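You operate a simulated robot arm through the tools that you are given. There is no shell and no other tool. Be economical: measure what you need, move in short steps, check, and stop when the job is done.

You are at the controls of a simulated two-armed robot. One attempt, no reset.

JOB
Slide the pink board into its clamp and press the air bubbles out with the blue squeegee.
Fine: clamp knob tight before you press, fully loose after; put the squeegee back. Set down upright: blue squeegee. What is to be rubbed or washed off counts as gone when no trace of it is left.
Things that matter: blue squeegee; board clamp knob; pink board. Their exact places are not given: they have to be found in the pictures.

The check looks at the end state, three seconds after you hand in, the way a careful person would. Anything else that was tipped, shoved, dropped, spilled or broken makes it a failure.

ROBOT AND FRAMES
Two 7-joint arms with fingered hands on one trunk, on a base that drives. Base frame: it is fixed to the floor where the robot stands at the start and does not move with it; the origin is under the middle of the robot, x ahead of it, y to its left, z up. Readings come in cm, degrees, newtons and seconds.
The left shoulder is at the start at [6, 17.7, 92.5], the right one opposite. Places, roughly: board clamp knob [80, 20, 90]. Payload 4 kg a hand.
Tool frame (each hand has its own): the origin (TCP) lies between the finger pads and is the grasp point; the fingertips stand 3.7 cm ahead of it; z points along the fingers, y is the line along which they close. Largest opening 12.4 cm; the body of the gripper starts 4.3 cm behind the TCP. The gripper is a hand of 3 fingers: y runs from the thumb to the fingers, the wrist lies at [-1.5, -10.8, -20.2] in the tool frame, and closing takes about 1.5 s.
Orientation is that of the tool frame in the base frame, as a unit quaternion [w, x, y, z]. With the fingers straight down and the wrist toward the robot, the tool's x, y and z point along [0, 1, 0], [1, 0, 0] and [0, 0, -1] of the base frame.

CONTROLS
- The arms move only by the tool arm_command. It takes "left_increments", "right_increments" or both (then of equal length, played together; a hand with none holds still); each is a list of rows, each an object of numbers (a shift or turn left out is 0, a gripper value left out holds the last): "tx", "ty", "tz": the shift along the base's x, y, z in cm; "wx", "wy", "wz": the turn, a rotation vector about the base's x, y, z in degrees; "claw": the finger opening in cm, from 0 to 12.4. In form: [{"tx": .., "ty": .., "tz": .., "wx": .., "wy": .., "wz": .., "claw": ..}, ...]. A call has 1 to 8 rows; each row shifts and turns the commanded pose from where the row before left it. Each row takes 0.2 s and may step no farther than 5 cm and 8.6 degrees from the row before; otherwise, or with a gripper value out of range, the whole call is refused. Where a pose cannot be reached the arm comes as near as it can. A force on the tool above 40 N (or 10 N above the force at the start of the call, whichever is more), or a blocked arm, ends the call early, and 0.2 s more pass. Each finger travels about 7.2 cm/s and halts on what it meets, pressing with about 33 N; the grip force reading is that of the motor and also rises with nothing between the fingers. The clock runs only during rows and for 0.2 s after the last one: add rows that do not move to give the fingers time. It gives the time, the measured TCP pose, the force on the tool (base axes), the opening and the grip force at its end, in the units of the frame above (readings bear some noise), with the torque about the TCP (base axes, N m) and any sound that the robot's microphone picked up.
- Cameras (640 x 400 px; columns grow to the right, rows downward): "scene" is now at [5.27, 0.94, 157.15]; the picture's right is [0.11, -0.99, 0.00], its down [-0.70, -0.08, -0.71] and it looks along [0.70, 0.08, -0.71] (base axes); focal length 255 px, centre (320, 200). "left" rides on the left gripper at [-6.4, -7.6, -13.7] in its tool frame; the picture's right is [-0.84, -0.26, 0.48], its down [0.48, -0.76, 0.43] and it looks along [0.26, 0.60, 0.76] (tool axes); focal length 256 px, centre (320, 200). "right" rides on the right gripper at [6.4, -7.6, -13.7] in its tool frame; the picture's right is [-0.84, 0.26, -0.48], its down [-0.48, -0.76, 0.43] and it looks along [-0.26, 0.60, 0.76] (tool axes); focal length 256 px, centre (320, 200).
- camera(camera): a new picture of that camera. No time passes.
- slide_trunk(by): slides the trunk up (or, below 0, down) by that many cm; the arms and the scene camera ride with it, the base frame stays. It gives what a move gives, with no picture.
- roll_base(legs): drives the robot by 1 to 6 legs, each [ahead, left, turn to the left] in cm, cm and degrees, along the robot's own axes; the way and the turn of a leg run together, so that a leg with both is an arc; at most 150 cm and 180 degrees a leg. The arms and the cameras ride along, it lands a little off, and it stops where it bumps. It gives what a move gives.
- hand_shape(shape, hand): the hand has 3 fingers and takes this shape, open, in about a second: jaw (thumb against the fingers, like two jaws); tri (thumb and two fingers); tip (a fingertip pinch); poke (one finger out to press); point (the index stretched); flat (the hand flat); cup (the hand cupped); fist (a fist). The gripper value then closes the fingers along that shape, each until it touches; the sizes above hold for jaw. It gives what a move gives, with no picture.
- head_to(pan, tilt): turns the head with the scene camera to pan (to the left, within 86 degrees either way) and tilt (down, from -29 to 69), counted from straight ahead of the robot. It gives what a move gives.
- measure_at(camera, pixels): for up to 12 pixels [column, row] of the newest picture of that camera ("zoom" is the newest enlarged one), the place [x, y, z] in the base frame of the surface seen there, good to about 0.2 cm. No time passes.
- inspect(camera, box): a new picture of the part [left, top, right, bottom] of that camera's present view, enlarged. No time passes.
- hand_in(): hands the job in; it is judged then, once.

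Work in short steps. Measure before you move; look again where a grasp or a placing could have gone wrong, and mend it. You have 80 turns and 78 pictures in all, those below and enlarged ones among them. Open the grippers and draw the arms clear of the work before you hand the job in, unless the task says otherwise; then end with one line.

The tools are called after "Emit:" by a JSON object that holds its "name" and its "arguments". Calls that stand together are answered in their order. arm_command: Moves the arms, as the interface text tells. Its arguments: {"type":"object","properties":{"left_increments":{"type":"array","items":{"type":"object","properties":{"tx":{"type":"number"},"ty":{"type":"number"},"tz":{"type":"number"},"wx":{"type":"number"},"wy":{"type":"number"},"wz":{"type":"number"},"claw":{"type":"number"}}}},"right_increments":{"type":"array","items":{"type":"object","properties":{"tx":{"type":"number"},"ty":{"type":"number"},"tz":{"type":"number"},"wx":{"type":"number"},"wy":{"type":"number"},"wz":{"type":"number"},"claw":{"type":"number"}}}}},"required":[]} The other tools are called the same way: slide_trunk (by) slides the trunk up or down; hand_shape (shape, hand) gives the hand a shape; roll_base (legs) drives the base; head_to (pan, tilt) turns the head that bears the scene camera; camera (camera) takes a picture; measure_at (camera, pixels) gives the place of the surface under pixels of a picture; inspect (camera, box) takes an enlarged picture of a part of a camera's view; hand_in () hands the job in.

At the start:

```text
t: 0.0
left_tool_pos: [42.91, 35.18, 122.22]
left_tcp_rot: [0.0, 0.707, 0.707, 0.001]
left_wrist_force: [-0.4, -1.3, -0.2]
left_moment: [-0.01, 0.0, 0.01]
left_opening: 12.37
left_finger_force: 0.0
left_shape: jaw
right_tool_pos: [58.56, -13.38, 116.19]
right_tcp_rot: [0.0, 0.707, 0.707, 0.0]
right_wrist_force: [-1.2, -0.7, 0.3]
right_moment: [-0.02, 0.03, 0.01]
right_opening: 12.36
right_finger_force: 0.1
right_shape: jaw
trunk travel left (down, up): [-45.0, 14.0]
robot x, y, heading: [0.09, 0.14, 0.2]
head pan, tilt: [6.5, 45.0]
```

scene: 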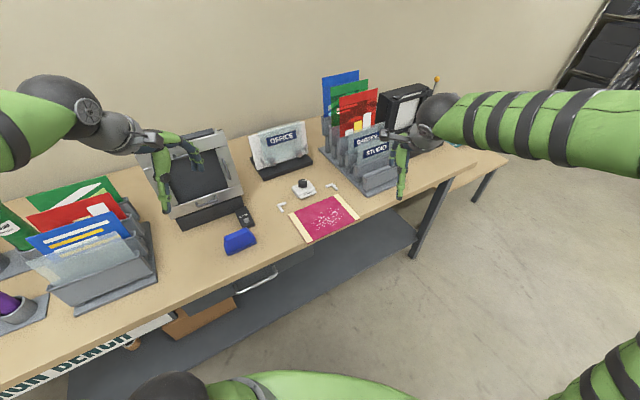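
right: 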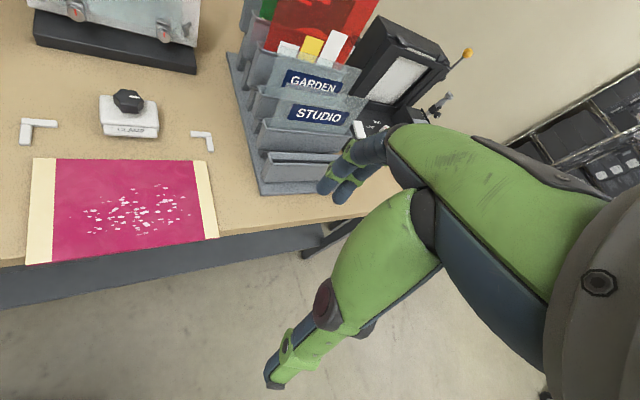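
left: 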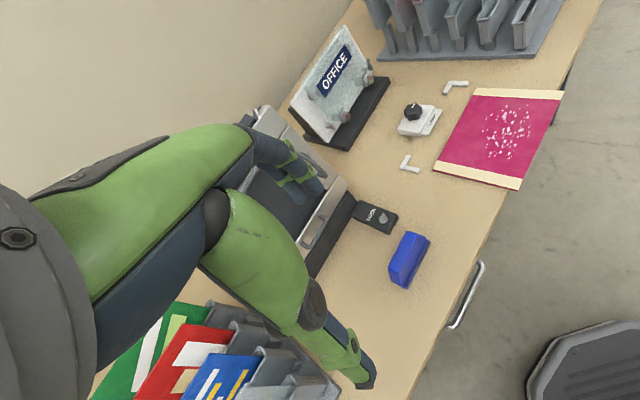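

The board (~325,217 scene), clamp with knob (~303,188) and squeegee (~240,242) are visible; I zoom to see details.

Emit:
{"name": "inspect", "arguments": {"camera": "scene", "box": [210, 160, 370, 260]}}

Emit:
{"name": "inspect", "arguments": {"camera": "right", "box": [0, 60, 260, 280]}}

Emit:
{"name": "inspect", "arguments": {"camera": "left", "box": [340, 60, 580, 310]}}

Emit:
{"name": "measure_at", "arguments": {"camera": "right", "pixels": [[34, 160], [28, 262], [216, 236], [194, 163], [130, 97], [103, 100], [157, 103], [104, 132], [158, 136], [26, 122], [55, 124], [22, 143]]}}

Emit:
{"name": "measure_at", "arguments": {"camera": "left", "pixels": [[404, 233], [428, 240], [391, 278], [408, 287], [408, 255], [412, 108], [376, 217], [403, 155], [418, 170], [445, 92], [467, 84], [430, 160]]}}

```text
4.00 times, centred on (290, 210) of scene
```

zoom: 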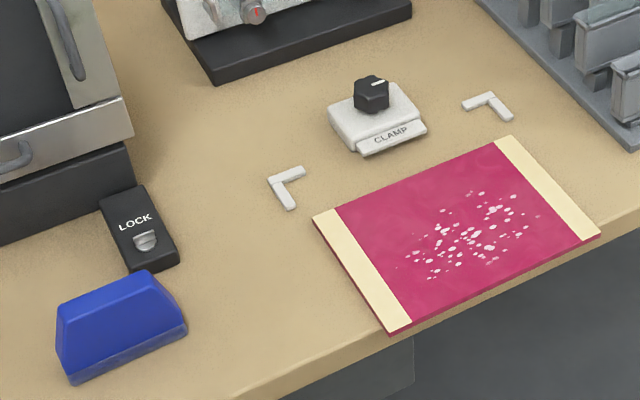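

```text
1.82 times, centred on (130, 170) of right
```

zoom: 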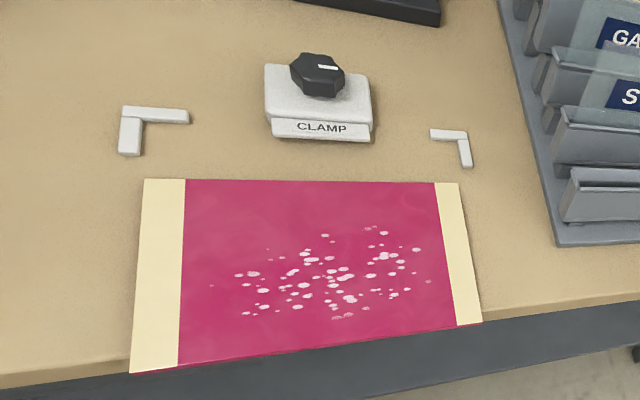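

```text
1.60 times, centred on (460, 185) of left
```

zoom: 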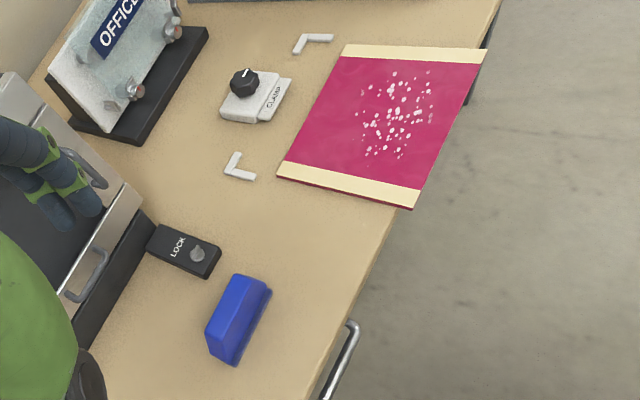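

```text
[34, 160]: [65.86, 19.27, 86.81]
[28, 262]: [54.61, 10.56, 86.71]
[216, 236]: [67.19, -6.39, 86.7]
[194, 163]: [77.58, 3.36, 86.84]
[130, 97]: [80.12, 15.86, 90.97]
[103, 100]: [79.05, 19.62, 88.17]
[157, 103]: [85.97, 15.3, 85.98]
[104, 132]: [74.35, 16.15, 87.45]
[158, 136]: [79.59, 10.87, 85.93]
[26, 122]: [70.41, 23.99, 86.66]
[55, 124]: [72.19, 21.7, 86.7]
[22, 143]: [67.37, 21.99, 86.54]
```

```text
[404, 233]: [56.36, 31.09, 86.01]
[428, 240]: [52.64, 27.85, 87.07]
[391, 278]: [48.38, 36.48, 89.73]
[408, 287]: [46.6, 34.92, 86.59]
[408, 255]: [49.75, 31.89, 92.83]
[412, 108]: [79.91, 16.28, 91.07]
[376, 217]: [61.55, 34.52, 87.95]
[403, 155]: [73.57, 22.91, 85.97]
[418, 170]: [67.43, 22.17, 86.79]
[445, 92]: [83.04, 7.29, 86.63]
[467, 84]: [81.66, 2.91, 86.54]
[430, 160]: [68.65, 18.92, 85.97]
```

I zoom on the clamp/board and the squeegee and measure more finely.

Emit:
{"name": "inspect", "arguments": {"camera": "right", "box": [10, 80, 230, 270]}}

```text
2.11 times, centred on (120, 175) of right
```

zoom: 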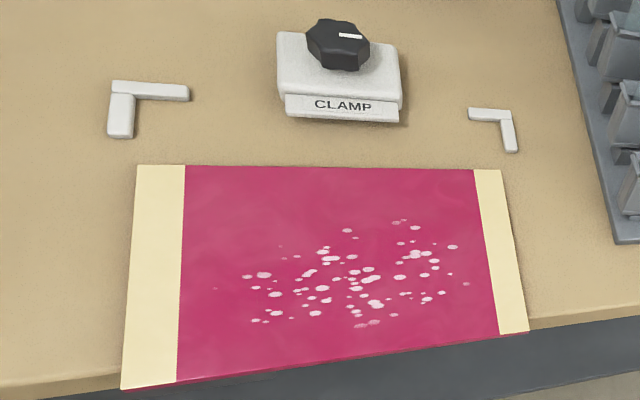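

Emit:
{"name": "measure_at", "arguments": {"camera": "zoom", "pixels": [[140, 168], [124, 385], [526, 329], [498, 172], [113, 84], [187, 98], [128, 136], [135, 103], [508, 111], [470, 118], [503, 124], [507, 151]]}}

Emit:
{"name": "measure_at", "arguments": {"camera": "zoom", "pixels": [[280, 34], [398, 44], [288, 97], [286, 113], [398, 103], [398, 120], [342, 30], [310, 40], [368, 45], [340, 65], [341, 36], [352, 36]]}}

Emit:
{"name": "measure_at", "arguments": {"camera": "zoom", "pixels": [[215, 288], [466, 284], [404, 220], [365, 325], [265, 320], [453, 247], [282, 245], [60, 380], [40, 383], [600, 312], [186, 168], [475, 171]]}}

Emit:
{"name": "inspect", "arguments": {"camera": "left", "box": [345, 190, 465, 300]}}

```text
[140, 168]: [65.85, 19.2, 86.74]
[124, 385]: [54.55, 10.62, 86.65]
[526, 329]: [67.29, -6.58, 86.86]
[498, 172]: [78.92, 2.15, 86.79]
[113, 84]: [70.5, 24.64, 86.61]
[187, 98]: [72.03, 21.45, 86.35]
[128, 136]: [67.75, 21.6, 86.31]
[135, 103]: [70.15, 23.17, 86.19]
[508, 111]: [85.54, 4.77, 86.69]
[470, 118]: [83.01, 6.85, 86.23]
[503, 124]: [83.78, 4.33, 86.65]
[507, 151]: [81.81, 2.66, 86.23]
```

```text
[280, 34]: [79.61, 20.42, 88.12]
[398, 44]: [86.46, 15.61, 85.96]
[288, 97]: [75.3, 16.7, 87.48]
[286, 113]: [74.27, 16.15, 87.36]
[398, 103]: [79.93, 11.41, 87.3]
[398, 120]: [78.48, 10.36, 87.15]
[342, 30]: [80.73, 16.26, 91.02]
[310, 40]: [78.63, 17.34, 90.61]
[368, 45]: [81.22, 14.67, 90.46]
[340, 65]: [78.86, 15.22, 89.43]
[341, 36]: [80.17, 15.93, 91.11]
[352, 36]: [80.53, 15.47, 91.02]
```

```text
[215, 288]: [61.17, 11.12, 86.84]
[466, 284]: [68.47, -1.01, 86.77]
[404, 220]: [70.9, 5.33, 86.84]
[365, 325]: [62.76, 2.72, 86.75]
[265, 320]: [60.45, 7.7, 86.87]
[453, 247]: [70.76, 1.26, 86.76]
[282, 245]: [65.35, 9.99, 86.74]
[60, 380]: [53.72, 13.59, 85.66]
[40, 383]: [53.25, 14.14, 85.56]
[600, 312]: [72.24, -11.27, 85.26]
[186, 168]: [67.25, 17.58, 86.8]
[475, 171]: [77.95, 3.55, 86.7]
```

```text
3.64 times, centred on (405, 245) of left
```

zoom: 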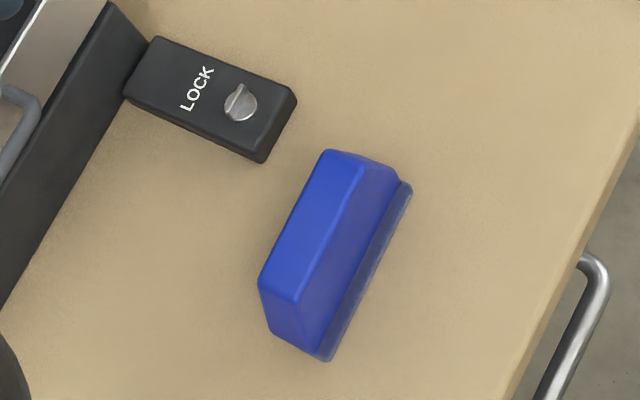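

Now the squeegee geometry from this zoom.

Emit:
{"name": "measure_at", "arguments": {"camera": "zoom", "pixels": [[325, 152], [260, 282], [298, 300], [362, 165], [398, 175], [315, 350], [410, 190], [327, 358], [405, 215], [350, 330], [272, 325], [420, 180]]}}

Emit:
{"name": "inspect", "arguments": {"camera": "scene", "box": [210, 215, 274, 265]}}

```text
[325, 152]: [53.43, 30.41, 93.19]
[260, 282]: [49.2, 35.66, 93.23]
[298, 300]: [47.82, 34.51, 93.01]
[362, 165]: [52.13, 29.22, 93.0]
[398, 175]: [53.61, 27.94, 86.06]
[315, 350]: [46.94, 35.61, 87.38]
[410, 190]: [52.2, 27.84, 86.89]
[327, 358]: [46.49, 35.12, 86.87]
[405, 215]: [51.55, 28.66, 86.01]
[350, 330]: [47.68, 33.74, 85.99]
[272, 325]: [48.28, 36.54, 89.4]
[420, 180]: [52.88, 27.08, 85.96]
```

```text
8.00 times, centred on (242, 240) of scene
```

zoom: 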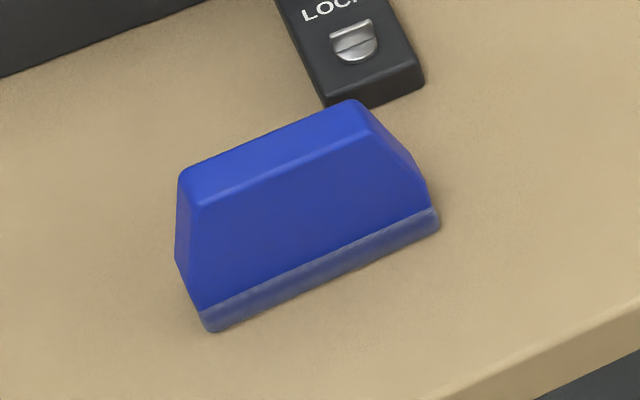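

Board needs ~5.5 cm of travel along v=(0.794,0.608). I bring the right hand, closed and yawed 37.4°, above the front of the near edge's middle.

Emit:
{"name": "arm_command", "arguments": {"right_increments": [{"wz": 7.48, "tx": -0.2, "ty": 1.6, "tz": -1, "claw": 0}, {"wz": 7.48, "tx": -0.2, "ty": 1.6, "tz": -1}, {"wz": 7.48, "tx": -0.2, "ty": 1.6, "tz": -2}, {"wz": 7.48, "tx": -0.2, "ty": 1.6, "tz": -2}, {"wz": 7.48, "tx": -0.2, "ty": 1.6, "tz": -2}, {"tx": -0.2, "ty": 1.6, "tz": -2}, {"ty": 1.6, "tz": -2}, {"ty": 1.3, "tz": -2}]}}

Emit:
{"name": "camera", "arguments": {"camera": "right"}}

Emit:
{"name": "camera", "arguments": {"camera": "scene"}}

```text
t: 1.8
left_tool_pos: [42.92, 35.28, 122.23]
left_tcp_rot: [0.001, 0.707, 0.707, -0.001]
left_wrist_force: [0.0, -1.1, 1.3]
left_moment: [-0.02, 0.05, 0.0]
left_opening: 12.36
left_finger_force: 0.1
left_shape: jaw
right_tool_pos: [57.33, -0.67, 102.13]
right_tcp_rot: [0.0, 0.443, 0.896, 0.001]
right_wrist_force: [0.0, -0.2, -0.3]
right_moment: [-0.03, -0.01, 0.03]
right_opening: 0.0
right_finger_force: 33.2
right_shape: jaw
trunk travel left (down, up): [-45.0, 14.0]
robot x, y, heading: [-0.21, -0.08, -0.0]
head pan, tilt: [6.5, 45.0]
```

```text
68 pictures are left
```

right: 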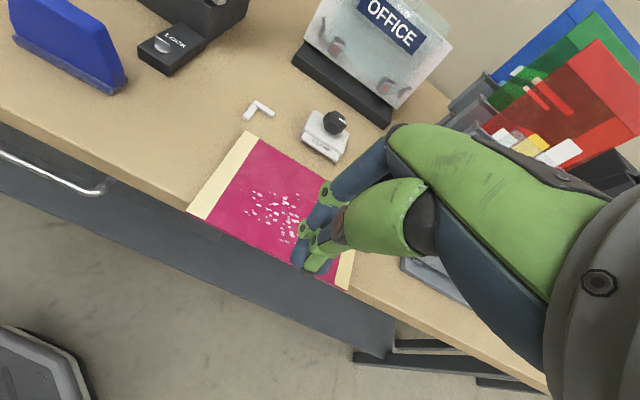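

```text
67 pictures are left
```

scene: 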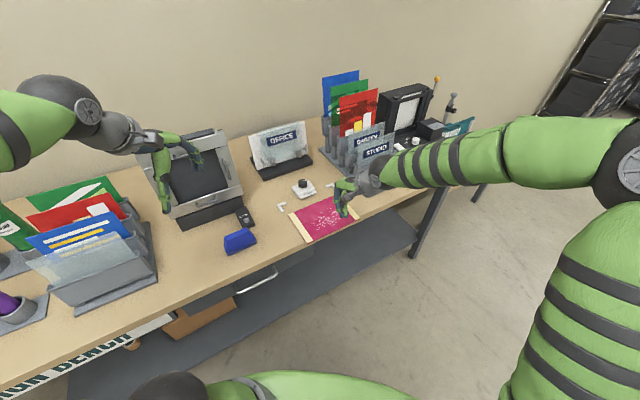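

I zoom to see the closed finger shape.

Emit:
{"name": "inspect", "arguments": {"camera": "right", "box": [230, 130, 430, 290]}}

Emit:
{"name": "inspect", "arguments": {"camera": "scene", "box": [270, 140, 400, 250]}}

```text
2.50 times, centred on (330, 210) of right
```

zoom: 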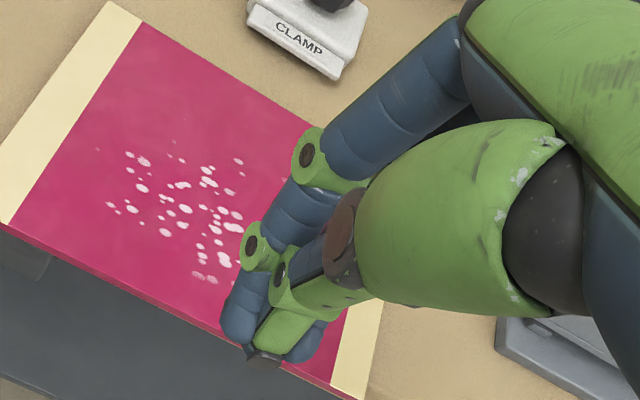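

```text
3.64 times, centred on (335, 195) of scene
```

zoom: 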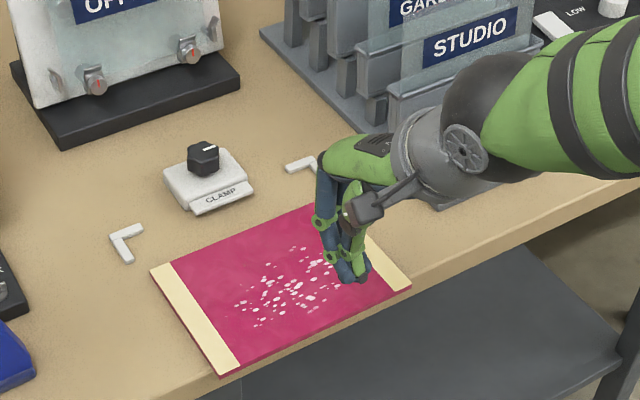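

Lower the tips in front of the board's near edge to just above table level.

Emit:
{"name": "arm_command", "arguments": {"right_increments": [{"tz": -4}, {"tz": -4}, {"tz": -3.6}, {}]}}

Emit:
{"name": "inspect", "arguments": {"camera": "right", "box": [200, 110, 440, 300]}}

Emit:
{"name": "inspect", "arguments": {"camera": "left", "box": [400, 20, 640, 220]}}

Emit:
{"name": "inspect", "arguments": {"camera": "scene", "box": [270, 150, 390, 250]}}

```text
t: 2.8
left_tool_pos: [42.92, 35.24, 122.31]
left_tcp_rot: [-0.001, 0.707, 0.707, -0.001]
left_wrist_force: [0.8, -0.4, -0.1]
left_moment: [0.01, 0.0, 0.0]
left_opening: 12.37
left_finger_force: 0.1
left_shape: jaw
right_tool_pos: [57.34, -0.67, 90.52]
right_tcp_rot: [0.0, 0.443, 0.896, 0.0]
right_wrist_force: [0.6, -0.4, -0.3]
right_moment: [-0.03, -0.01, -0.01]
right_opening: 0.02
right_finger_force: 32.6
right_shape: jaw
trunk travel left (down, up): [-45.0, 14.0]
robot x, y, heading: [-0.38, -0.06, 0.0]
head pan, tilt: [6.5, 45.0]
```

```text
2.11 times, centred on (320, 205) of right
```

zoom: 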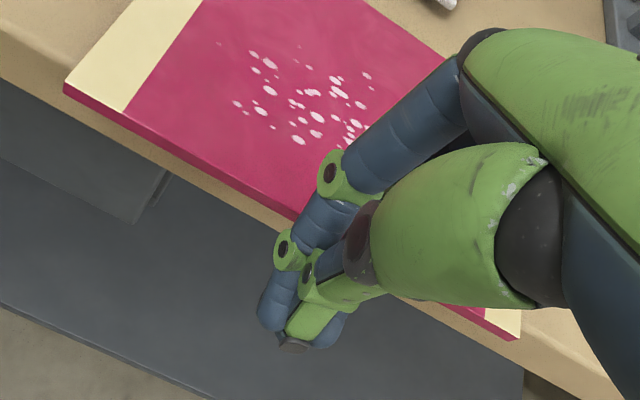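

```text
2.00 times, centred on (520, 120) of left
```

zoom: 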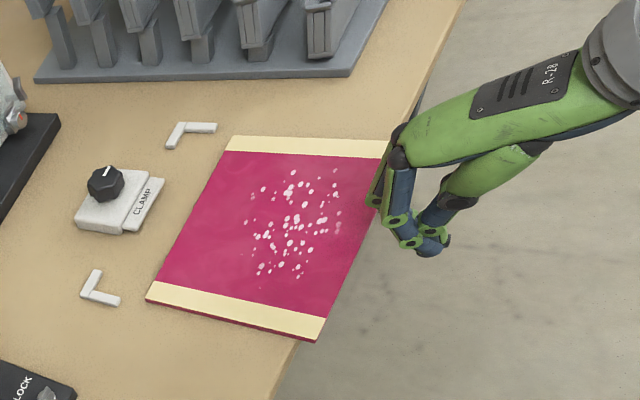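

```text
4.00 times, centred on (330, 200) of scene
```

zoom: 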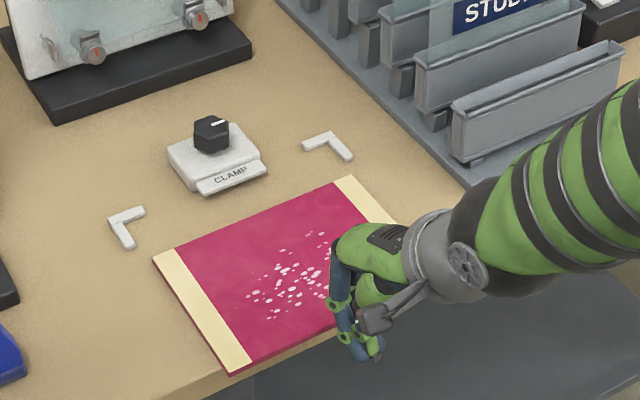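

Measure the tip and knuckle positions.

Emit:
{"name": "measure_at", "arguments": {"camera": "zoom", "pixels": [[376, 360], [358, 357], [365, 345], [345, 320], [338, 302], [335, 260], [330, 290], [352, 345]]}}

Emit:
{"name": "inspect", "arguments": {"camera": "left", "box": [560, 60, 640, 160]}}

```text
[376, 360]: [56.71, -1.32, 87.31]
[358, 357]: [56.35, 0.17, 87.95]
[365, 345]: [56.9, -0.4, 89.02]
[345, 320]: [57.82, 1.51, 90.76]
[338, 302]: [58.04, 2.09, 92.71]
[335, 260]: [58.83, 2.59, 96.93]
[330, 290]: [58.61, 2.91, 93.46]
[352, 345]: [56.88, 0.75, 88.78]
```

```text
4.00 times, centred on (600, 110) of left
```

zoom: 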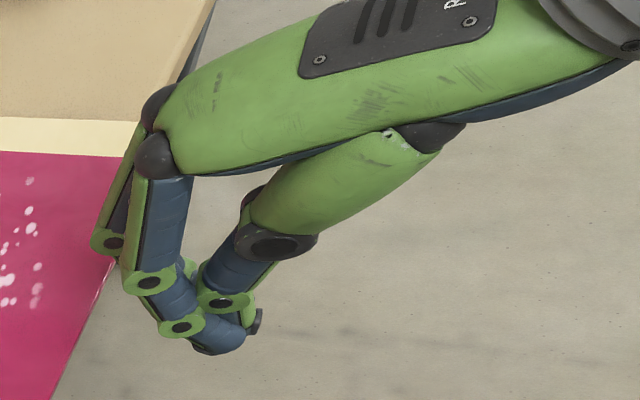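

Lower slightly and advance along v toward contact in small steps, watching force.

Emit:
{"name": "arm_command", "arguments": {"right_increments": [{"tz": -0.6}, {"tx": 1.19, "ty": 0.91}, {"tx": 1.19, "ty": 0.91}, {"tx": 0.79, "ty": 0.61}, {"tx": 0.79, "ty": 0.61}, {}]}}

Emit:
{"name": "inspect", "arguments": {"camera": "left", "box": [400, 20, 640, 220]}}

```text
t: 4.2
left_tool_pos: [42.87, 35.23, 122.32]
left_tcp_rot: [0.0, 0.707, 0.707, 0.0]
left_wrist_force: [0.4, 0.1, -0.4]
left_moment: [-0.04, 0.02, -0.03]
left_opening: 12.36
left_finger_force: 0.1
left_shape: jaw
right_tool_pos: [61.22, 2.18, 89.77]
right_tcp_rot: [0.0, 0.444, 0.896, 0.0]
right_wrist_force: [-0.8, -1.1, 2.2]
right_moment: [-0.04, -0.04, -0.01]
right_opening: 0.02
right_finger_force: 32.6
right_shape: jaw
trunk travel left (down, up): [-45.0, 14.0]
robot x, y, heading: [-0.48, -0.12, -0.1]
head pan, tilt: [6.5, 45.0]
```

```text
2.00 times, centred on (520, 120) of left
```

zoom: 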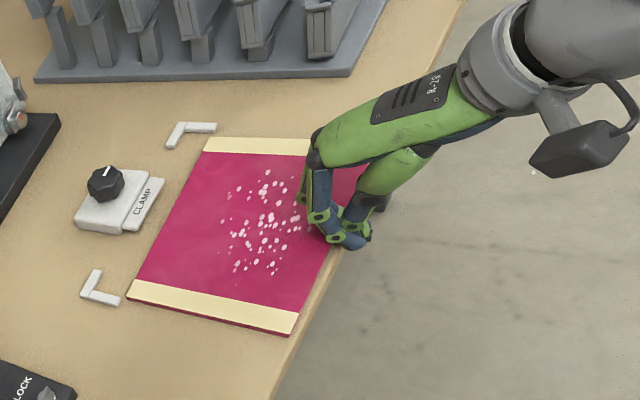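

The board is sliding (far-left corner near (130,285)). Measure corners and bracket.

Emit:
{"name": "measure_at", "arguments": {"camera": "zoom", "pixels": [[131, 287], [206, 141], [287, 330], [101, 291], [117, 299], [99, 278], [186, 130], [172, 143], [135, 283], [308, 142]]}}

```text
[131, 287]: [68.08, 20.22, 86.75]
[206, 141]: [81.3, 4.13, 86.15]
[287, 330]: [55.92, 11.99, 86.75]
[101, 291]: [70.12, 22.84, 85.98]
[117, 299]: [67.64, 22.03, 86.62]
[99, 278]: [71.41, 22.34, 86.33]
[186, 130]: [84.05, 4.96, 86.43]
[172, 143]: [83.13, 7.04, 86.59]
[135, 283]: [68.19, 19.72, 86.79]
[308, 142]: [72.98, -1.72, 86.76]
```

About 3 cm remain; push 2.4 more.

Emit:
{"name": "arm_command", "arguments": {"right_increments": [{"tx": 0.64, "ty": 0.49}, {"tx": 0.64, "ty": 0.49}, {"tx": 0.64, "ty": 0.49}, {}]}}

Emit:
{"name": "inspect", "arguments": {"camera": "left", "box": [420, 40, 580, 190]}}

```text
t: 5.2
left_tool_pos: [42.89, 35.3, 122.33]
left_tcp_rot: [-0.001, 0.707, 0.707, -0.001]
left_wrist_force: [0.0, 0.2, 0.0]
left_moment: [-0.03, 0.02, -0.03]
left_opening: 12.36
left_finger_force: 0.0
left_shape: jaw
right_tool_pos: [63.2, 3.67, 89.98]
right_tcp_rot: [0.0, 0.443, 0.897, -0.001]
right_wrist_force: [-0.2, -0.2, 1.6]
right_moment: [-0.01, -0.05, 0.0]
right_opening: 0.0
right_finger_force: 33.1
right_shape: jaw
trunk travel left (down, up): [-45.0, 14.0]
robot x, y, heading: [-0.29, 0.14, 0.0]
head pan, tilt: [6.5, 45.0]
```

```text
2.67 times, centred on (500, 115) of left
```

zoom: 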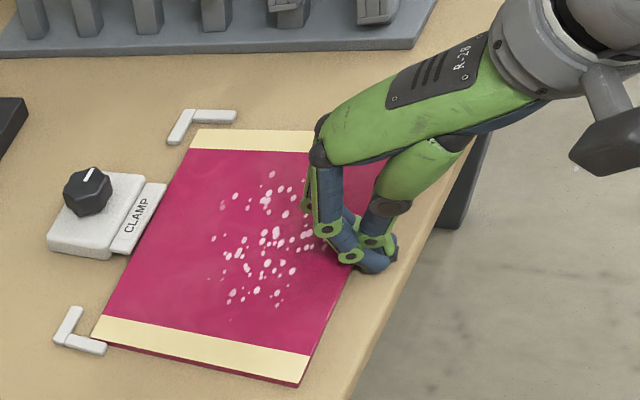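

Check the clearances at the corner brackets.

Emit:
{"name": "measure_at", "arguments": {"camera": "zoom", "pixels": [[94, 334], [106, 317], [198, 131], [297, 381], [104, 346], [92, 345], [80, 338], [76, 311], [186, 135], [172, 142], [235, 113], [140, 235]]}}

Emit:
{"name": "inspect", "arguments": {"camera": "left", "box": [425, 140, 485, 190]}}

Emit:
{"name": "inspect", "arguments": {"camera": "scene", "box": [270, 165, 370, 245]}}

```text
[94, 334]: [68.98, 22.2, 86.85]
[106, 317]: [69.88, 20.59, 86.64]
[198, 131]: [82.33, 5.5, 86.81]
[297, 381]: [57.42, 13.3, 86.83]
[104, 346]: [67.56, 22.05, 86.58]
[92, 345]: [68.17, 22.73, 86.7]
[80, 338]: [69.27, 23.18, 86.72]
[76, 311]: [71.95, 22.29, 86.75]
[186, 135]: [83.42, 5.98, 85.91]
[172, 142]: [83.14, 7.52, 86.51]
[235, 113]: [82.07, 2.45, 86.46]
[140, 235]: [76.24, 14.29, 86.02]
```

```text
8.00 times, centred on (455, 165) of left
```

zoom: 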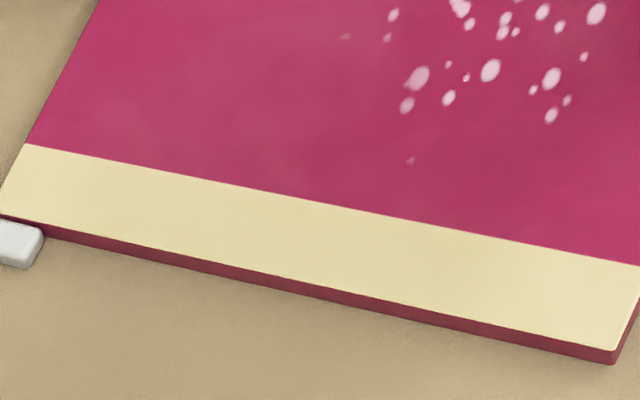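

```text
5.00 times, centred on (320, 205) of scene
```

zoom: 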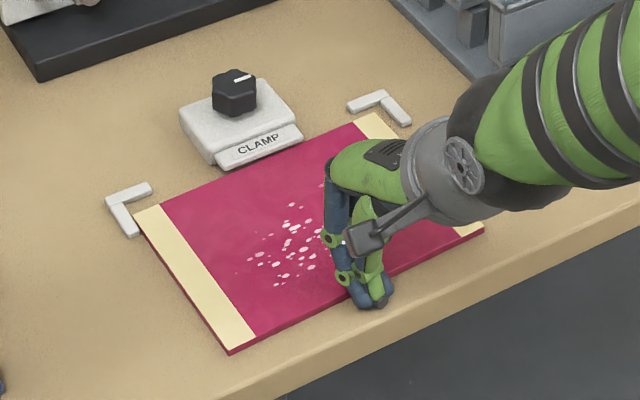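

Roughly 1.2 cm left; continue in small steps, feeling for the stop.

Emit:
{"name": "arm_command", "arguments": {"right_increments": [{"tx": 0.42, "ty": 0.22}, {"tx": 0.42, "ty": 0.22}, {"tx": 0.36, "ty": 0.26}, {}]}}

Emit:
{"name": "inspect", "arguments": {"camera": "scene", "box": [270, 165, 370, 245]}}

Emit:
{"name": "inspect", "arguments": {"camera": "left", "box": [420, 40, 580, 190]}}

```text
t: 6.2
left_tool_pos: [42.84, 35.33, 122.21]
left_tcp_rot: [0.0, 0.707, 0.707, 0.0]
left_wrist_force: [-0.4, 1.5, 0.3]
left_moment: [-0.02, 0.0, 0.0]
left_opening: 12.38
left_finger_force: 0.1
left_shape: jaw
right_tool_pos: [64.54, 4.4, 89.89]
right_tcp_rot: [0.0, 0.443, 0.896, 0.0]
right_wrist_force: [-2.7, -2.1, 3.2]
right_moment: [-0.04, 0.06, -0.01]
right_opening: 0.01
right_finger_force: 33.1
right_shape: jaw
trunk travel left (down, up): [-45.0, 14.0]
robot x, y, heading: [0.18, -0.02, 0.0]
head pan, tilt: [6.5, 45.0]
```

```text
5.00 times, centred on (320, 205) of scene
```

zoom: 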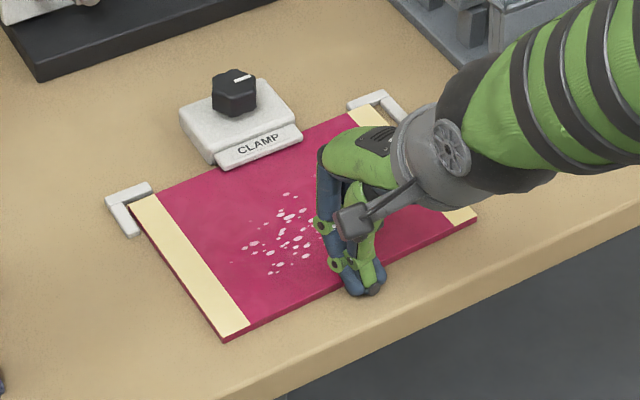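

```text
2.67 times, centred on (500, 115) of left
```

zoom: 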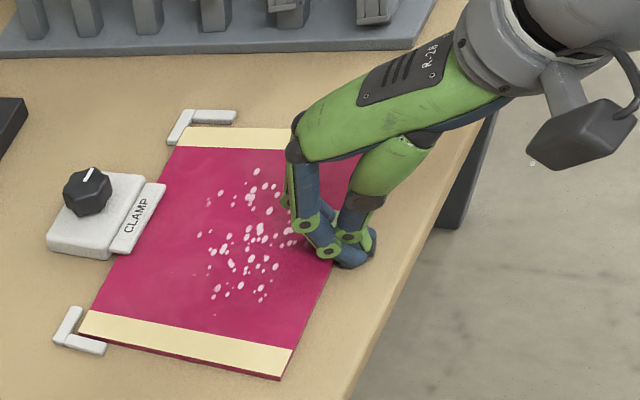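

Force is rising slightly; push a bit more to the stop.

Emit:
{"name": "arm_command", "arguments": {"right_increments": [{"tx": 0.24, "ty": 0.18}, {"tx": 0.24, "ty": 0.18}, {}]}}

Emit:
{"name": "inspect", "arguments": {"camera": "left", "box": [420, 60, 500, 180]}}

```text
t: 7.0
left_tool_pos: [42.79, 35.26, 122.3]
left_tcp_rot: [0.0, 0.707, 0.707, -0.001]
left_wrist_force: [0.4, -0.7, -0.1]
left_moment: [0.02, 0.0, -0.02]
left_opening: 12.35
left_finger_force: 0.0
left_shape: jaw
right_tool_pos: [64.7, 4.81, 89.86]
right_tcp_rot: [0.0, 0.443, 0.896, -0.001]
right_wrist_force: [-6.7, -2.7, 5.6]
right_moment: [-0.09, 0.1, -0.04]
right_opening: 0.0
right_finger_force: 33.4
right_shape: jaw
trunk travel left (down, up): [-45.0, 14.0]
robot x, y, heading: [0.08, -0.0, 0.0]
head pan, tilt: [6.5, 45.0]
```

```text
3.33 times, centred on (460, 120) of left
```

zoom: 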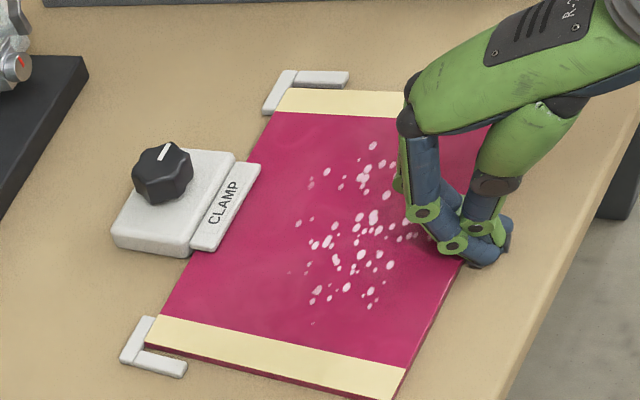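

Board is seated against the brackets. Withdraw the right hand, and swing the left hand toward above the knob (80, 15.9), yawed +30°.

Emit:
{"name": "arm_command", "arguments": {"right_increments": [{"tx": -1.6, "ty": -1.2}, {"tx": -2.4, "ty": -1.8}, {"tz": 4}, {"tz": 4}, {"tz": 4, "ty": -2}, {"tz": 3, "ty": -4}, {"ty": -4.5, "tx": -2}, {"ty": -4.5, "tx": -2}], "left_increments": [{}, {}, {"tx": 4.3, "ty": -2.4}, {"tx": 4.3, "ty": -2.4}, {"tx": 4.3, "ty": -2.4, "wz": 7.5}, {"tx": 4.3, "ty": -2.4, "wz": 7.5}, {"tx": 4.3, "ty": -2.4, "wz": 7.5}, {"tx": 4.3, "ty": -2.4, "wz": 7.5, "claw": 7}]}}

Emit:
{"name": "arm_command", "arguments": {"left_increments": [{"tx": 4.3, "ty": -2, "tz": -1}, {"tx": 4.0, "ty": -1.6, "tz": -2.5}, {"tx": 3.2, "ty": -1.4, "tz": -3.5}, {"tz": -4.5}, {"tz": -4.5}, {}]}}

Emit:
{"name": "camera", "arguments": {"camera": "scene"}}

Emit:
{"name": "camera", "arguments": {"camera": "left"}}

```text
t: 8.8
left_tool_pos: [68.87, 20.77, 122.13]
left_tcp_rot: [0.0, 0.499, 0.866, 0.001]
left_wrist_force: [0.0, 0.4, -0.1]
left_moment: [0.02, 0.06, -0.02]
left_opening: 7.23
left_finger_force: 0.0
left_shape: jaw
right_tool_pos: [56.95, -13.25, 104.82]
right_tcp_rot: [-0.001, 0.442, 0.897, 0.001]
right_wrist_force: [-1.0, 0.1, 0.1]
right_moment: [0.03, -0.01, 0.0]
right_opening: 0.0
right_finger_force: 33.1
right_shape: jaw
trunk travel left (down, up): [-45.0, 14.0]
robot x, y, heading: [0.02, 0.22, -0.1]
head pan, tilt: [6.5, 45.0]
```

```text
t: 10.2
left_tool_pos: [80.44, 15.58, 106.36]
left_tcp_rot: [0.0, 0.5, 0.866, 0.0]
left_wrist_force: [-0.3, -0.6, -0.6]
left_moment: [-0.03, -0.04, -0.02]
left_opening: 7.02
left_finger_force: 0.0
left_shape: jaw
right_tool_pos: [57.11, -13.13, 104.79]
right_tcp_rot: [0.0, 0.443, 0.897, 0.0]
right_wrist_force: [-0.5, -0.3, -0.5]
right_moment: [-0.01, 0.0, 0.02]
right_opening: 0.01
right_finger_force: 32.8
right_shape: jaw
trunk travel left (down, up): [-45.0, 14.0]
robot x, y, heading: [0.12, -0.06, -0.0]
head pan, tilt: [6.5, 45.0]
```

```text
53 pictures are left
```

scene: 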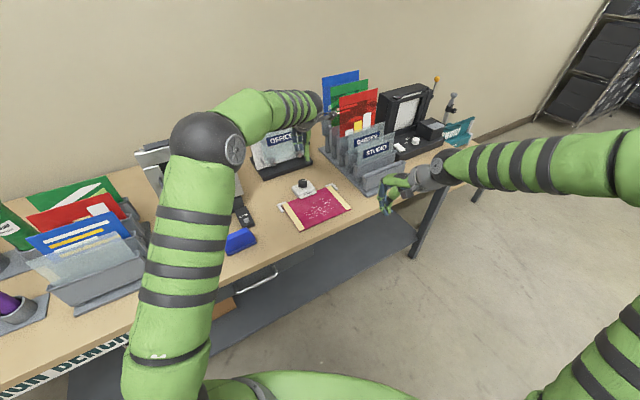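

```text
52 pictures are left
```

left: 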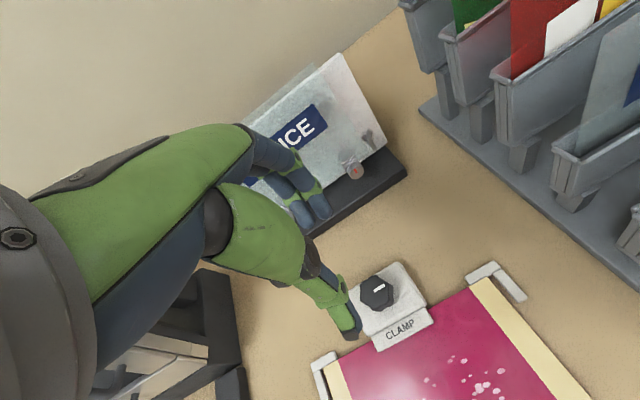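

Measure the OFFICE sign's front clearance and knob/mark positions.

Emit:
{"name": "measure_at", "arguments": {"camera": "left", "pixels": [[404, 180], [315, 235], [386, 140], [355, 172], [376, 290], [364, 292], [391, 293], [378, 276], [377, 306], [384, 288], [374, 291], [345, 60]]}}

Emit:
{"name": "inspect", "arguments": {"camera": "left", "box": [260, 160, 440, 370]}}

```text
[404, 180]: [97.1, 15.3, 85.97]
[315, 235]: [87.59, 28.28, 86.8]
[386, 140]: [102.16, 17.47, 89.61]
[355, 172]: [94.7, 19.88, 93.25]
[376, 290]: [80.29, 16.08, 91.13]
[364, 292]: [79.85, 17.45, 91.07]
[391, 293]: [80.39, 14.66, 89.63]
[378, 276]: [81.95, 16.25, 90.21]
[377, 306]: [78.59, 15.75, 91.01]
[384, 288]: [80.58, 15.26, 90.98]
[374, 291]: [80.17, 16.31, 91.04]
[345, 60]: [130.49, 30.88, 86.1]
```

```text
1.90 times, centred on (350, 265) of left
```

zoom: 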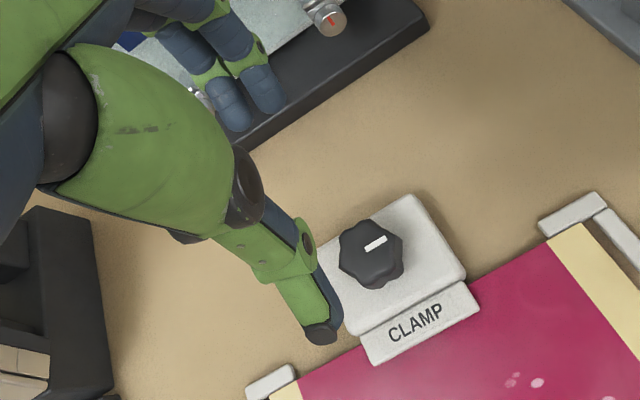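

Knob centre ≈ (80.2, 16.0), top 91.1; the sign is 13 cm behind. Descend around the knob.

Emit:
{"name": "arm_command", "arguments": {"left_increments": [{"tx": -0.24, "ty": 0.42, "tz": -4}, {"tz": -4}, {"tz": -3}, {}]}}

Emit:
{"name": "inspect", "arguments": {"camera": "left", "box": [240, 140, 440, 340]}}

```text
t: 11.2
left_tool_pos: [80.21, 16.0, 95.27]
left_tcp_rot: [0.0, 0.5, 0.866, 0.0]
left_wrist_force: [0.1, 0.8, 0.3]
left_moment: [0.01, 0.04, 0.0]
left_opening: 7.02
left_finger_force: 0.1
left_shape: jaw
right_tool_pos: [56.96, -13.22, 104.85]
right_tcp_rot: [0.0, 0.443, 0.897, 0.0]
right_wrist_force: [-0.1, 0.6, 0.0]
right_moment: [0.0, -0.01, -0.02]
right_opening: 0.0
right_finger_force: 33.3
right_shape: jaw
trunk travel left (down, up): [-45.0, 14.0]
robot x, y, heading: [0.21, -0.11, -0.0]
head pan, tilt: [6.5, 45.0]
```

```text
2.00 times, centred on (340, 240) of left
```

zoom: 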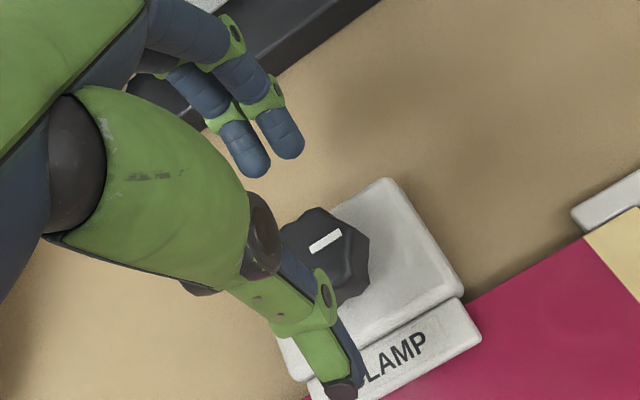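

Thumb and fingers straddle the knob. Lower 2.9 and close.

Emit:
{"name": "arm_command", "arguments": {"left_increments": [{"tz": -1.5}, {"tz": -1.4}, {"claw": 0}, {}, {}, {}, {}, {}]}}

Emit:
{"name": "inspect", "arguments": {"camera": "left", "box": [240, 140, 440, 340]}}

Emit:
{"name": "inspect", "arguments": {"camera": "scene", "box": [260, 140, 360, 220]}}

```text
t: 13.0
left_tool_pos: [80.15, 16.26, 92.27]
left_tcp_rot: [0.0, 0.5, 0.866, 0.0]
left_wrist_force: [-1.5, -2.2, 3.8]
left_moment: [0.15, -0.32, 0.0]
left_opening: 3.84
left_finger_force: 32.7
left_shape: jaw
right_tool_pos: [56.91, -13.19, 104.94]
right_tcp_rot: [0.0, 0.443, 0.897, 0.0]
right_wrist_force: [0.6, 0.1, 0.7]
right_moment: [0.0, -0.01, 0.03]
right_opening: 0.0
right_finger_force: 32.7
right_shape: jaw
trunk travel left (down, up): [-45.0, 14.0]
robot x, y, heading: [0.16, -0.11, -0.1]
head pan, tilt: [6.5, 45.0]
```

```text
2.00 times, centred on (340, 240) of left
```

zoom: 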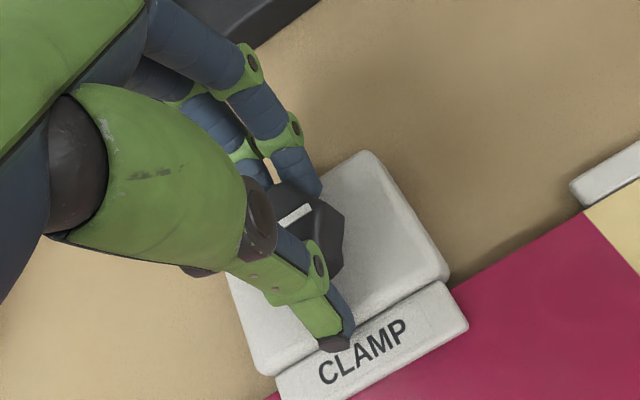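

```text
5.00 times, centred on (310, 180) of scene
```

zoom: 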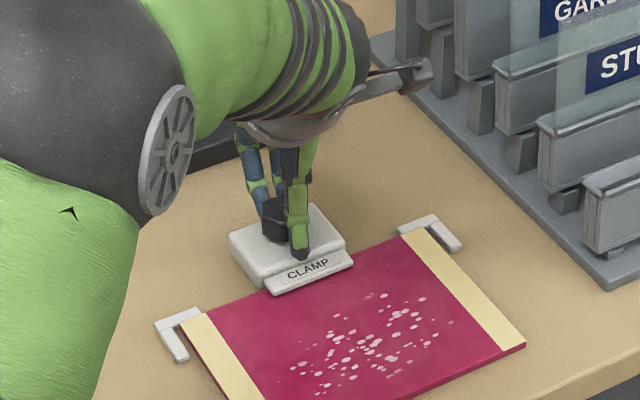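

Knob gripped (3.84 cm). Turn clockwise 30° first and watch moment_z.

Emit:
{"name": "arm_command", "arguments": {"left_increments": [{"wz": -7.5}, {"wz": -7.5}, {"wz": -7.5}, {"wz": -7.5}, {}]}}

Emit:
{"name": "inspect", "arguments": {"camera": "left", "box": [240, 140, 440, 340]}}

```text
t: 14.2
left_tool_pos: [79.96, 16.25, 92.23]
left_tcp_rot: [0.0, 0.708, 0.707, 0.0]
left_wrist_force: [1.4, -2.0, 2.7]
left_moment: [-0.04, -0.48, 0.03]
left_opening: 3.78
left_finger_force: 33.1
left_shape: jaw
right_tool_pos: [56.95, -13.11, 104.85]
right_tcp_rot: [0.0, 0.443, 0.897, 0.0]
right_wrist_force: [-0.6, -0.4, 0.5]
right_moment: [-0.02, -0.02, -0.02]
right_opening: 0.0
right_finger_force: 32.8
right_shape: jaw
trunk travel left (down, up): [-45.0, 14.0]
robot x, y, heading: [-0.21, 0.16, 0.0]
head pan, tilt: [6.5, 45.0]
```

```text
2.00 times, centred on (340, 240) of left
```

zoom: 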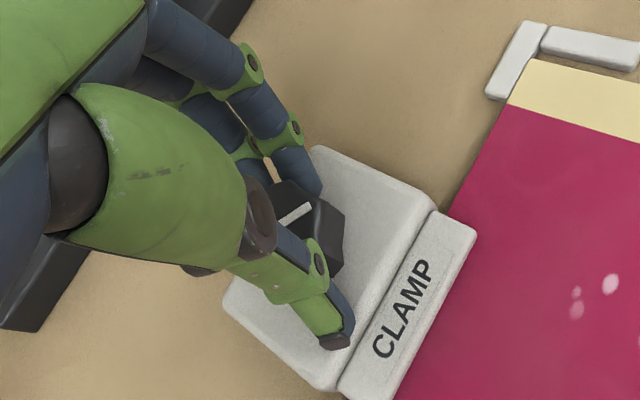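

Knob turns freely with the hand; continue clockwise 52°.

Emit:
{"name": "arm_command", "arguments": {"left_increments": [{"wz": -7.5}, {"wz": -7.5}, {"wz": -7.5}, {"wz": -7.5}, {"wz": -7.5}, {"wz": -7.5}, {"wz": -7.5}, {}]}}

Emit:
{"name": "inspect", "arguments": {"camera": "left", "box": [240, 140, 440, 340]}}

```text
t: 16.0
left_tool_pos: [79.93, 16.42, 92.46]
left_tcp_rot: [0.0, 0.947, 0.322, 0.0]
left_wrist_force: [0.3, 4.5, 5.1]
left_moment: [-0.23, -0.26, -0.02]
left_opening: 3.76
left_finger_force: 33.0
left_shape: jaw
right_tool_pos: [56.93, -13.14, 104.85]
right_tcp_rot: [0.001, 0.443, 0.897, 0.0]
right_wrist_force: [-0.3, -0.6, 0.5]
right_moment: [-0.01, -0.02, 0.04]
right_opening: 0.01
right_finger_force: 32.4
right_shape: jaw
trunk travel left (down, up): [-45.0, 14.0]
robot x, y, heading: [0.1, -0.0, 0.1]
head pan, tilt: [6.5, 45.0]
```

```text
2.00 times, centred on (340, 240) of left
```

zoom: 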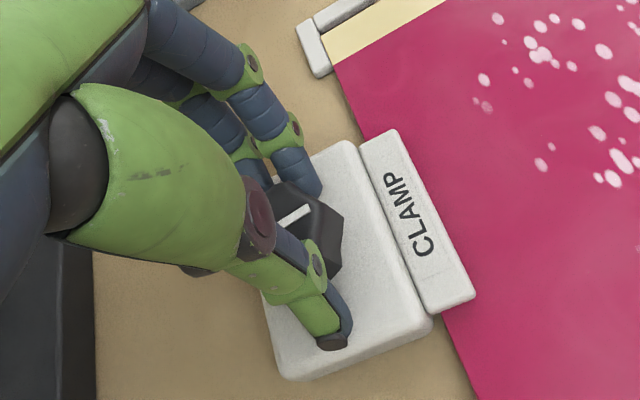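

Still no stop; continue 37° more.

Emit:
{"name": "arm_command", "arguments": {"left_increments": [{"wz": -7.5}, {"wz": -7.5}, {"wz": -7.5}, {"wz": -7.5}, {"wz": -7.5}, {}]}}

Emit:
{"name": "camera", "arguments": {"camera": "scene"}}

Emit:
{"name": "inspect", "arguments": {"camera": "left", "box": [240, 140, 440, 340]}}

```text
t: 17.4
left_tool_pos: [80.02, 16.13, 92.32]
left_tcp_rot: [0.0, 1.0, -0.001, -0.001]
left_wrist_force: [8.7, 4.7, 6.5]
left_moment: [-0.25, -0.36, 0.36]
left_opening: 3.62
left_finger_force: 32.6
left_shape: jaw
right_tool_pos: [56.92, -13.21, 104.77]
right_tcp_rot: [0.0, 0.442, 0.897, 0.0]
right_wrist_force: [0.4, 0.4, -0.5]
right_moment: [-0.01, 0.01, 0.0]
right_opening: 0.02
right_finger_force: 32.9
right_shape: jaw
trunk travel left (down, up): [-45.0, 14.0]
robot x, y, heading: [0.05, 0.18, 0.1]
head pan, tilt: [6.5, 45.0]
```

```text
45 pictures are left
```

scene: 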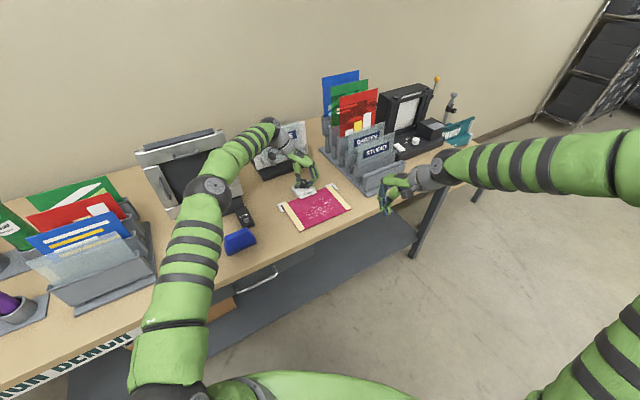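

```text
2.00 times, centred on (340, 240) of left
```

zoom: 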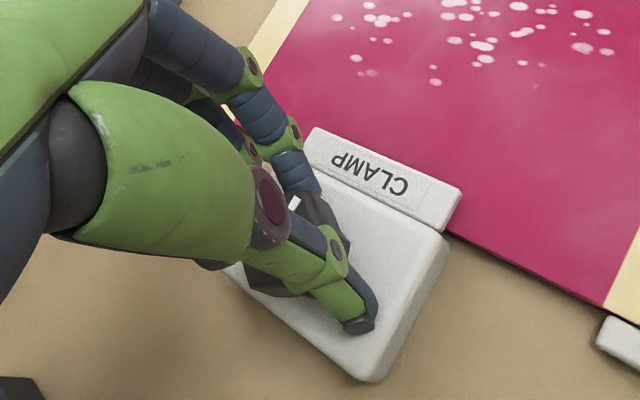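

Moment and slip indicate a stop. Open and lift to inspect the knob mark and lip.

Emit:
{"name": "arm_command", "arguments": {"left_increments": [{"claw": 8}, {}, {}, {}, {"tz": 4}, {"tz": 4}, {"tz": 4}, {}]}}

Emit:
{"name": "inspect", "arguments": {"camera": "scene", "box": [260, 165, 360, 245]}}

Emit:
{"name": "inspect", "arguments": {"camera": "right", "box": [220, 60, 420, 220]}}

```text
t: 19.2
left_tool_pos: [80.03, 16.22, 104.38]
left_tcp_rot: [0.0, 1.0, -0.001, 0.0]
left_wrist_force: [0.3, 0.1, 0.4]
left_moment: [0.01, -0.01, -0.01]
left_opening: 7.97
left_finger_force: 0.0
left_shape: jaw
right_tool_pos: [57.09, -13.19, 104.78]
right_tcp_rot: [0.0, 0.443, 0.897, 0.0]
right_wrist_force: [0.0, 0.4, -0.1]
right_moment: [0.0, -0.03, -0.02]
right_opening: 0.02
right_finger_force: 32.8
right_shape: jaw
trunk travel left (down, up): [-45.0, 14.0]
robot x, y, heading: [0.11, 0.22, -0.1]
head pan, tilt: [6.5, 45.0]
```

```text
5.00 times, centred on (310, 205) of scene
```

zoom: 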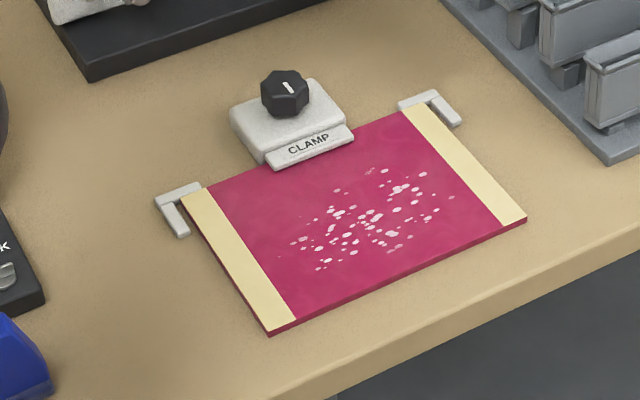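

```text
2.50 times, centred on (320, 140) of right
```

zoom: 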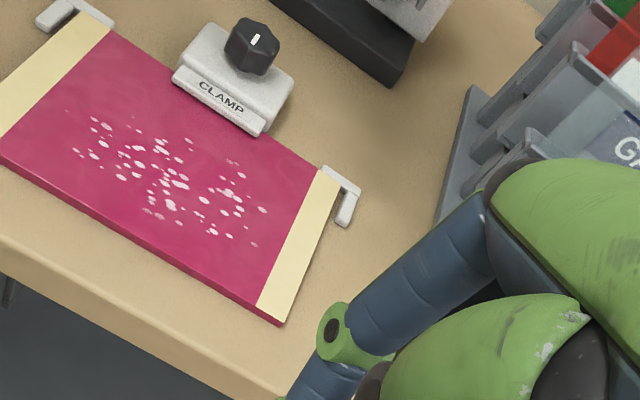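

Measure mark direction and board seat position.

Emit:
{"name": "measure_at", "arguments": {"camera": "zoom", "pixels": [[253, 46], [257, 34], [252, 40], [240, 27], [276, 44], [104, 25], [82, 14], [328, 175], [330, 180], [325, 170], [200, 87], [255, 127]]}}

Emit:
{"name": "inspect", "arguments": {"camera": "right", "box": [270, 55, 350, 115]}}

```text
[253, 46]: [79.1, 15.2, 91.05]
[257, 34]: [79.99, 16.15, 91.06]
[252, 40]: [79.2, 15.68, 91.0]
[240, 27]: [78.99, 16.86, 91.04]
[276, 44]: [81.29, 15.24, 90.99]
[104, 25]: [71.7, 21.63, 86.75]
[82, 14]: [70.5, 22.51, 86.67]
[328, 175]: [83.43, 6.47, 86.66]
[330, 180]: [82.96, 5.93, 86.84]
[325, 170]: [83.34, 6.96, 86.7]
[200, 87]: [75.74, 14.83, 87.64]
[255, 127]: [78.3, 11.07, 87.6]
```

```text
6.67 times, centred on (310, 85) of right
```

zoom: 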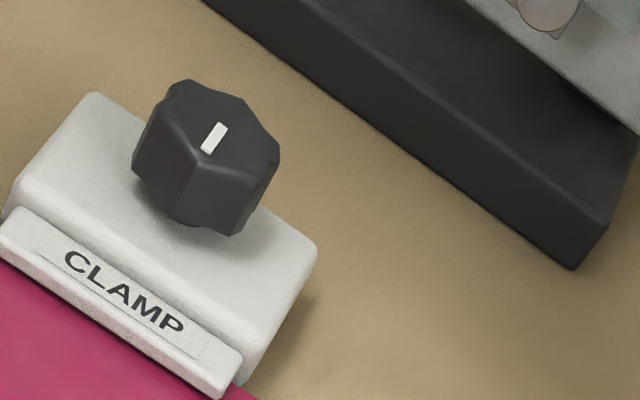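

Check lip height against the body with more points.

Emit:
{"name": "measure_at", "arguments": {"camera": "zoom", "pixels": [[30, 235], [60, 250], [120, 290], [190, 345], [215, 365], [60, 285], [100, 170], [200, 240], [280, 250], [20, 300], [180, 385], [80, 130]]}}

```text
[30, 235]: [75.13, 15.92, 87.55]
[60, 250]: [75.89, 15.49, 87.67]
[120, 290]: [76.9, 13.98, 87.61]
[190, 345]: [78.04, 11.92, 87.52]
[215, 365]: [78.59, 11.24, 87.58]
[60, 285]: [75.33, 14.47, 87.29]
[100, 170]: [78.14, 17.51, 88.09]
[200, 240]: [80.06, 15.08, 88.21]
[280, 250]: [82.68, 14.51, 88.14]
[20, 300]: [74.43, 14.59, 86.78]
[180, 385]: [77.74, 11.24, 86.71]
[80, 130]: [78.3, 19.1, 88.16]
```

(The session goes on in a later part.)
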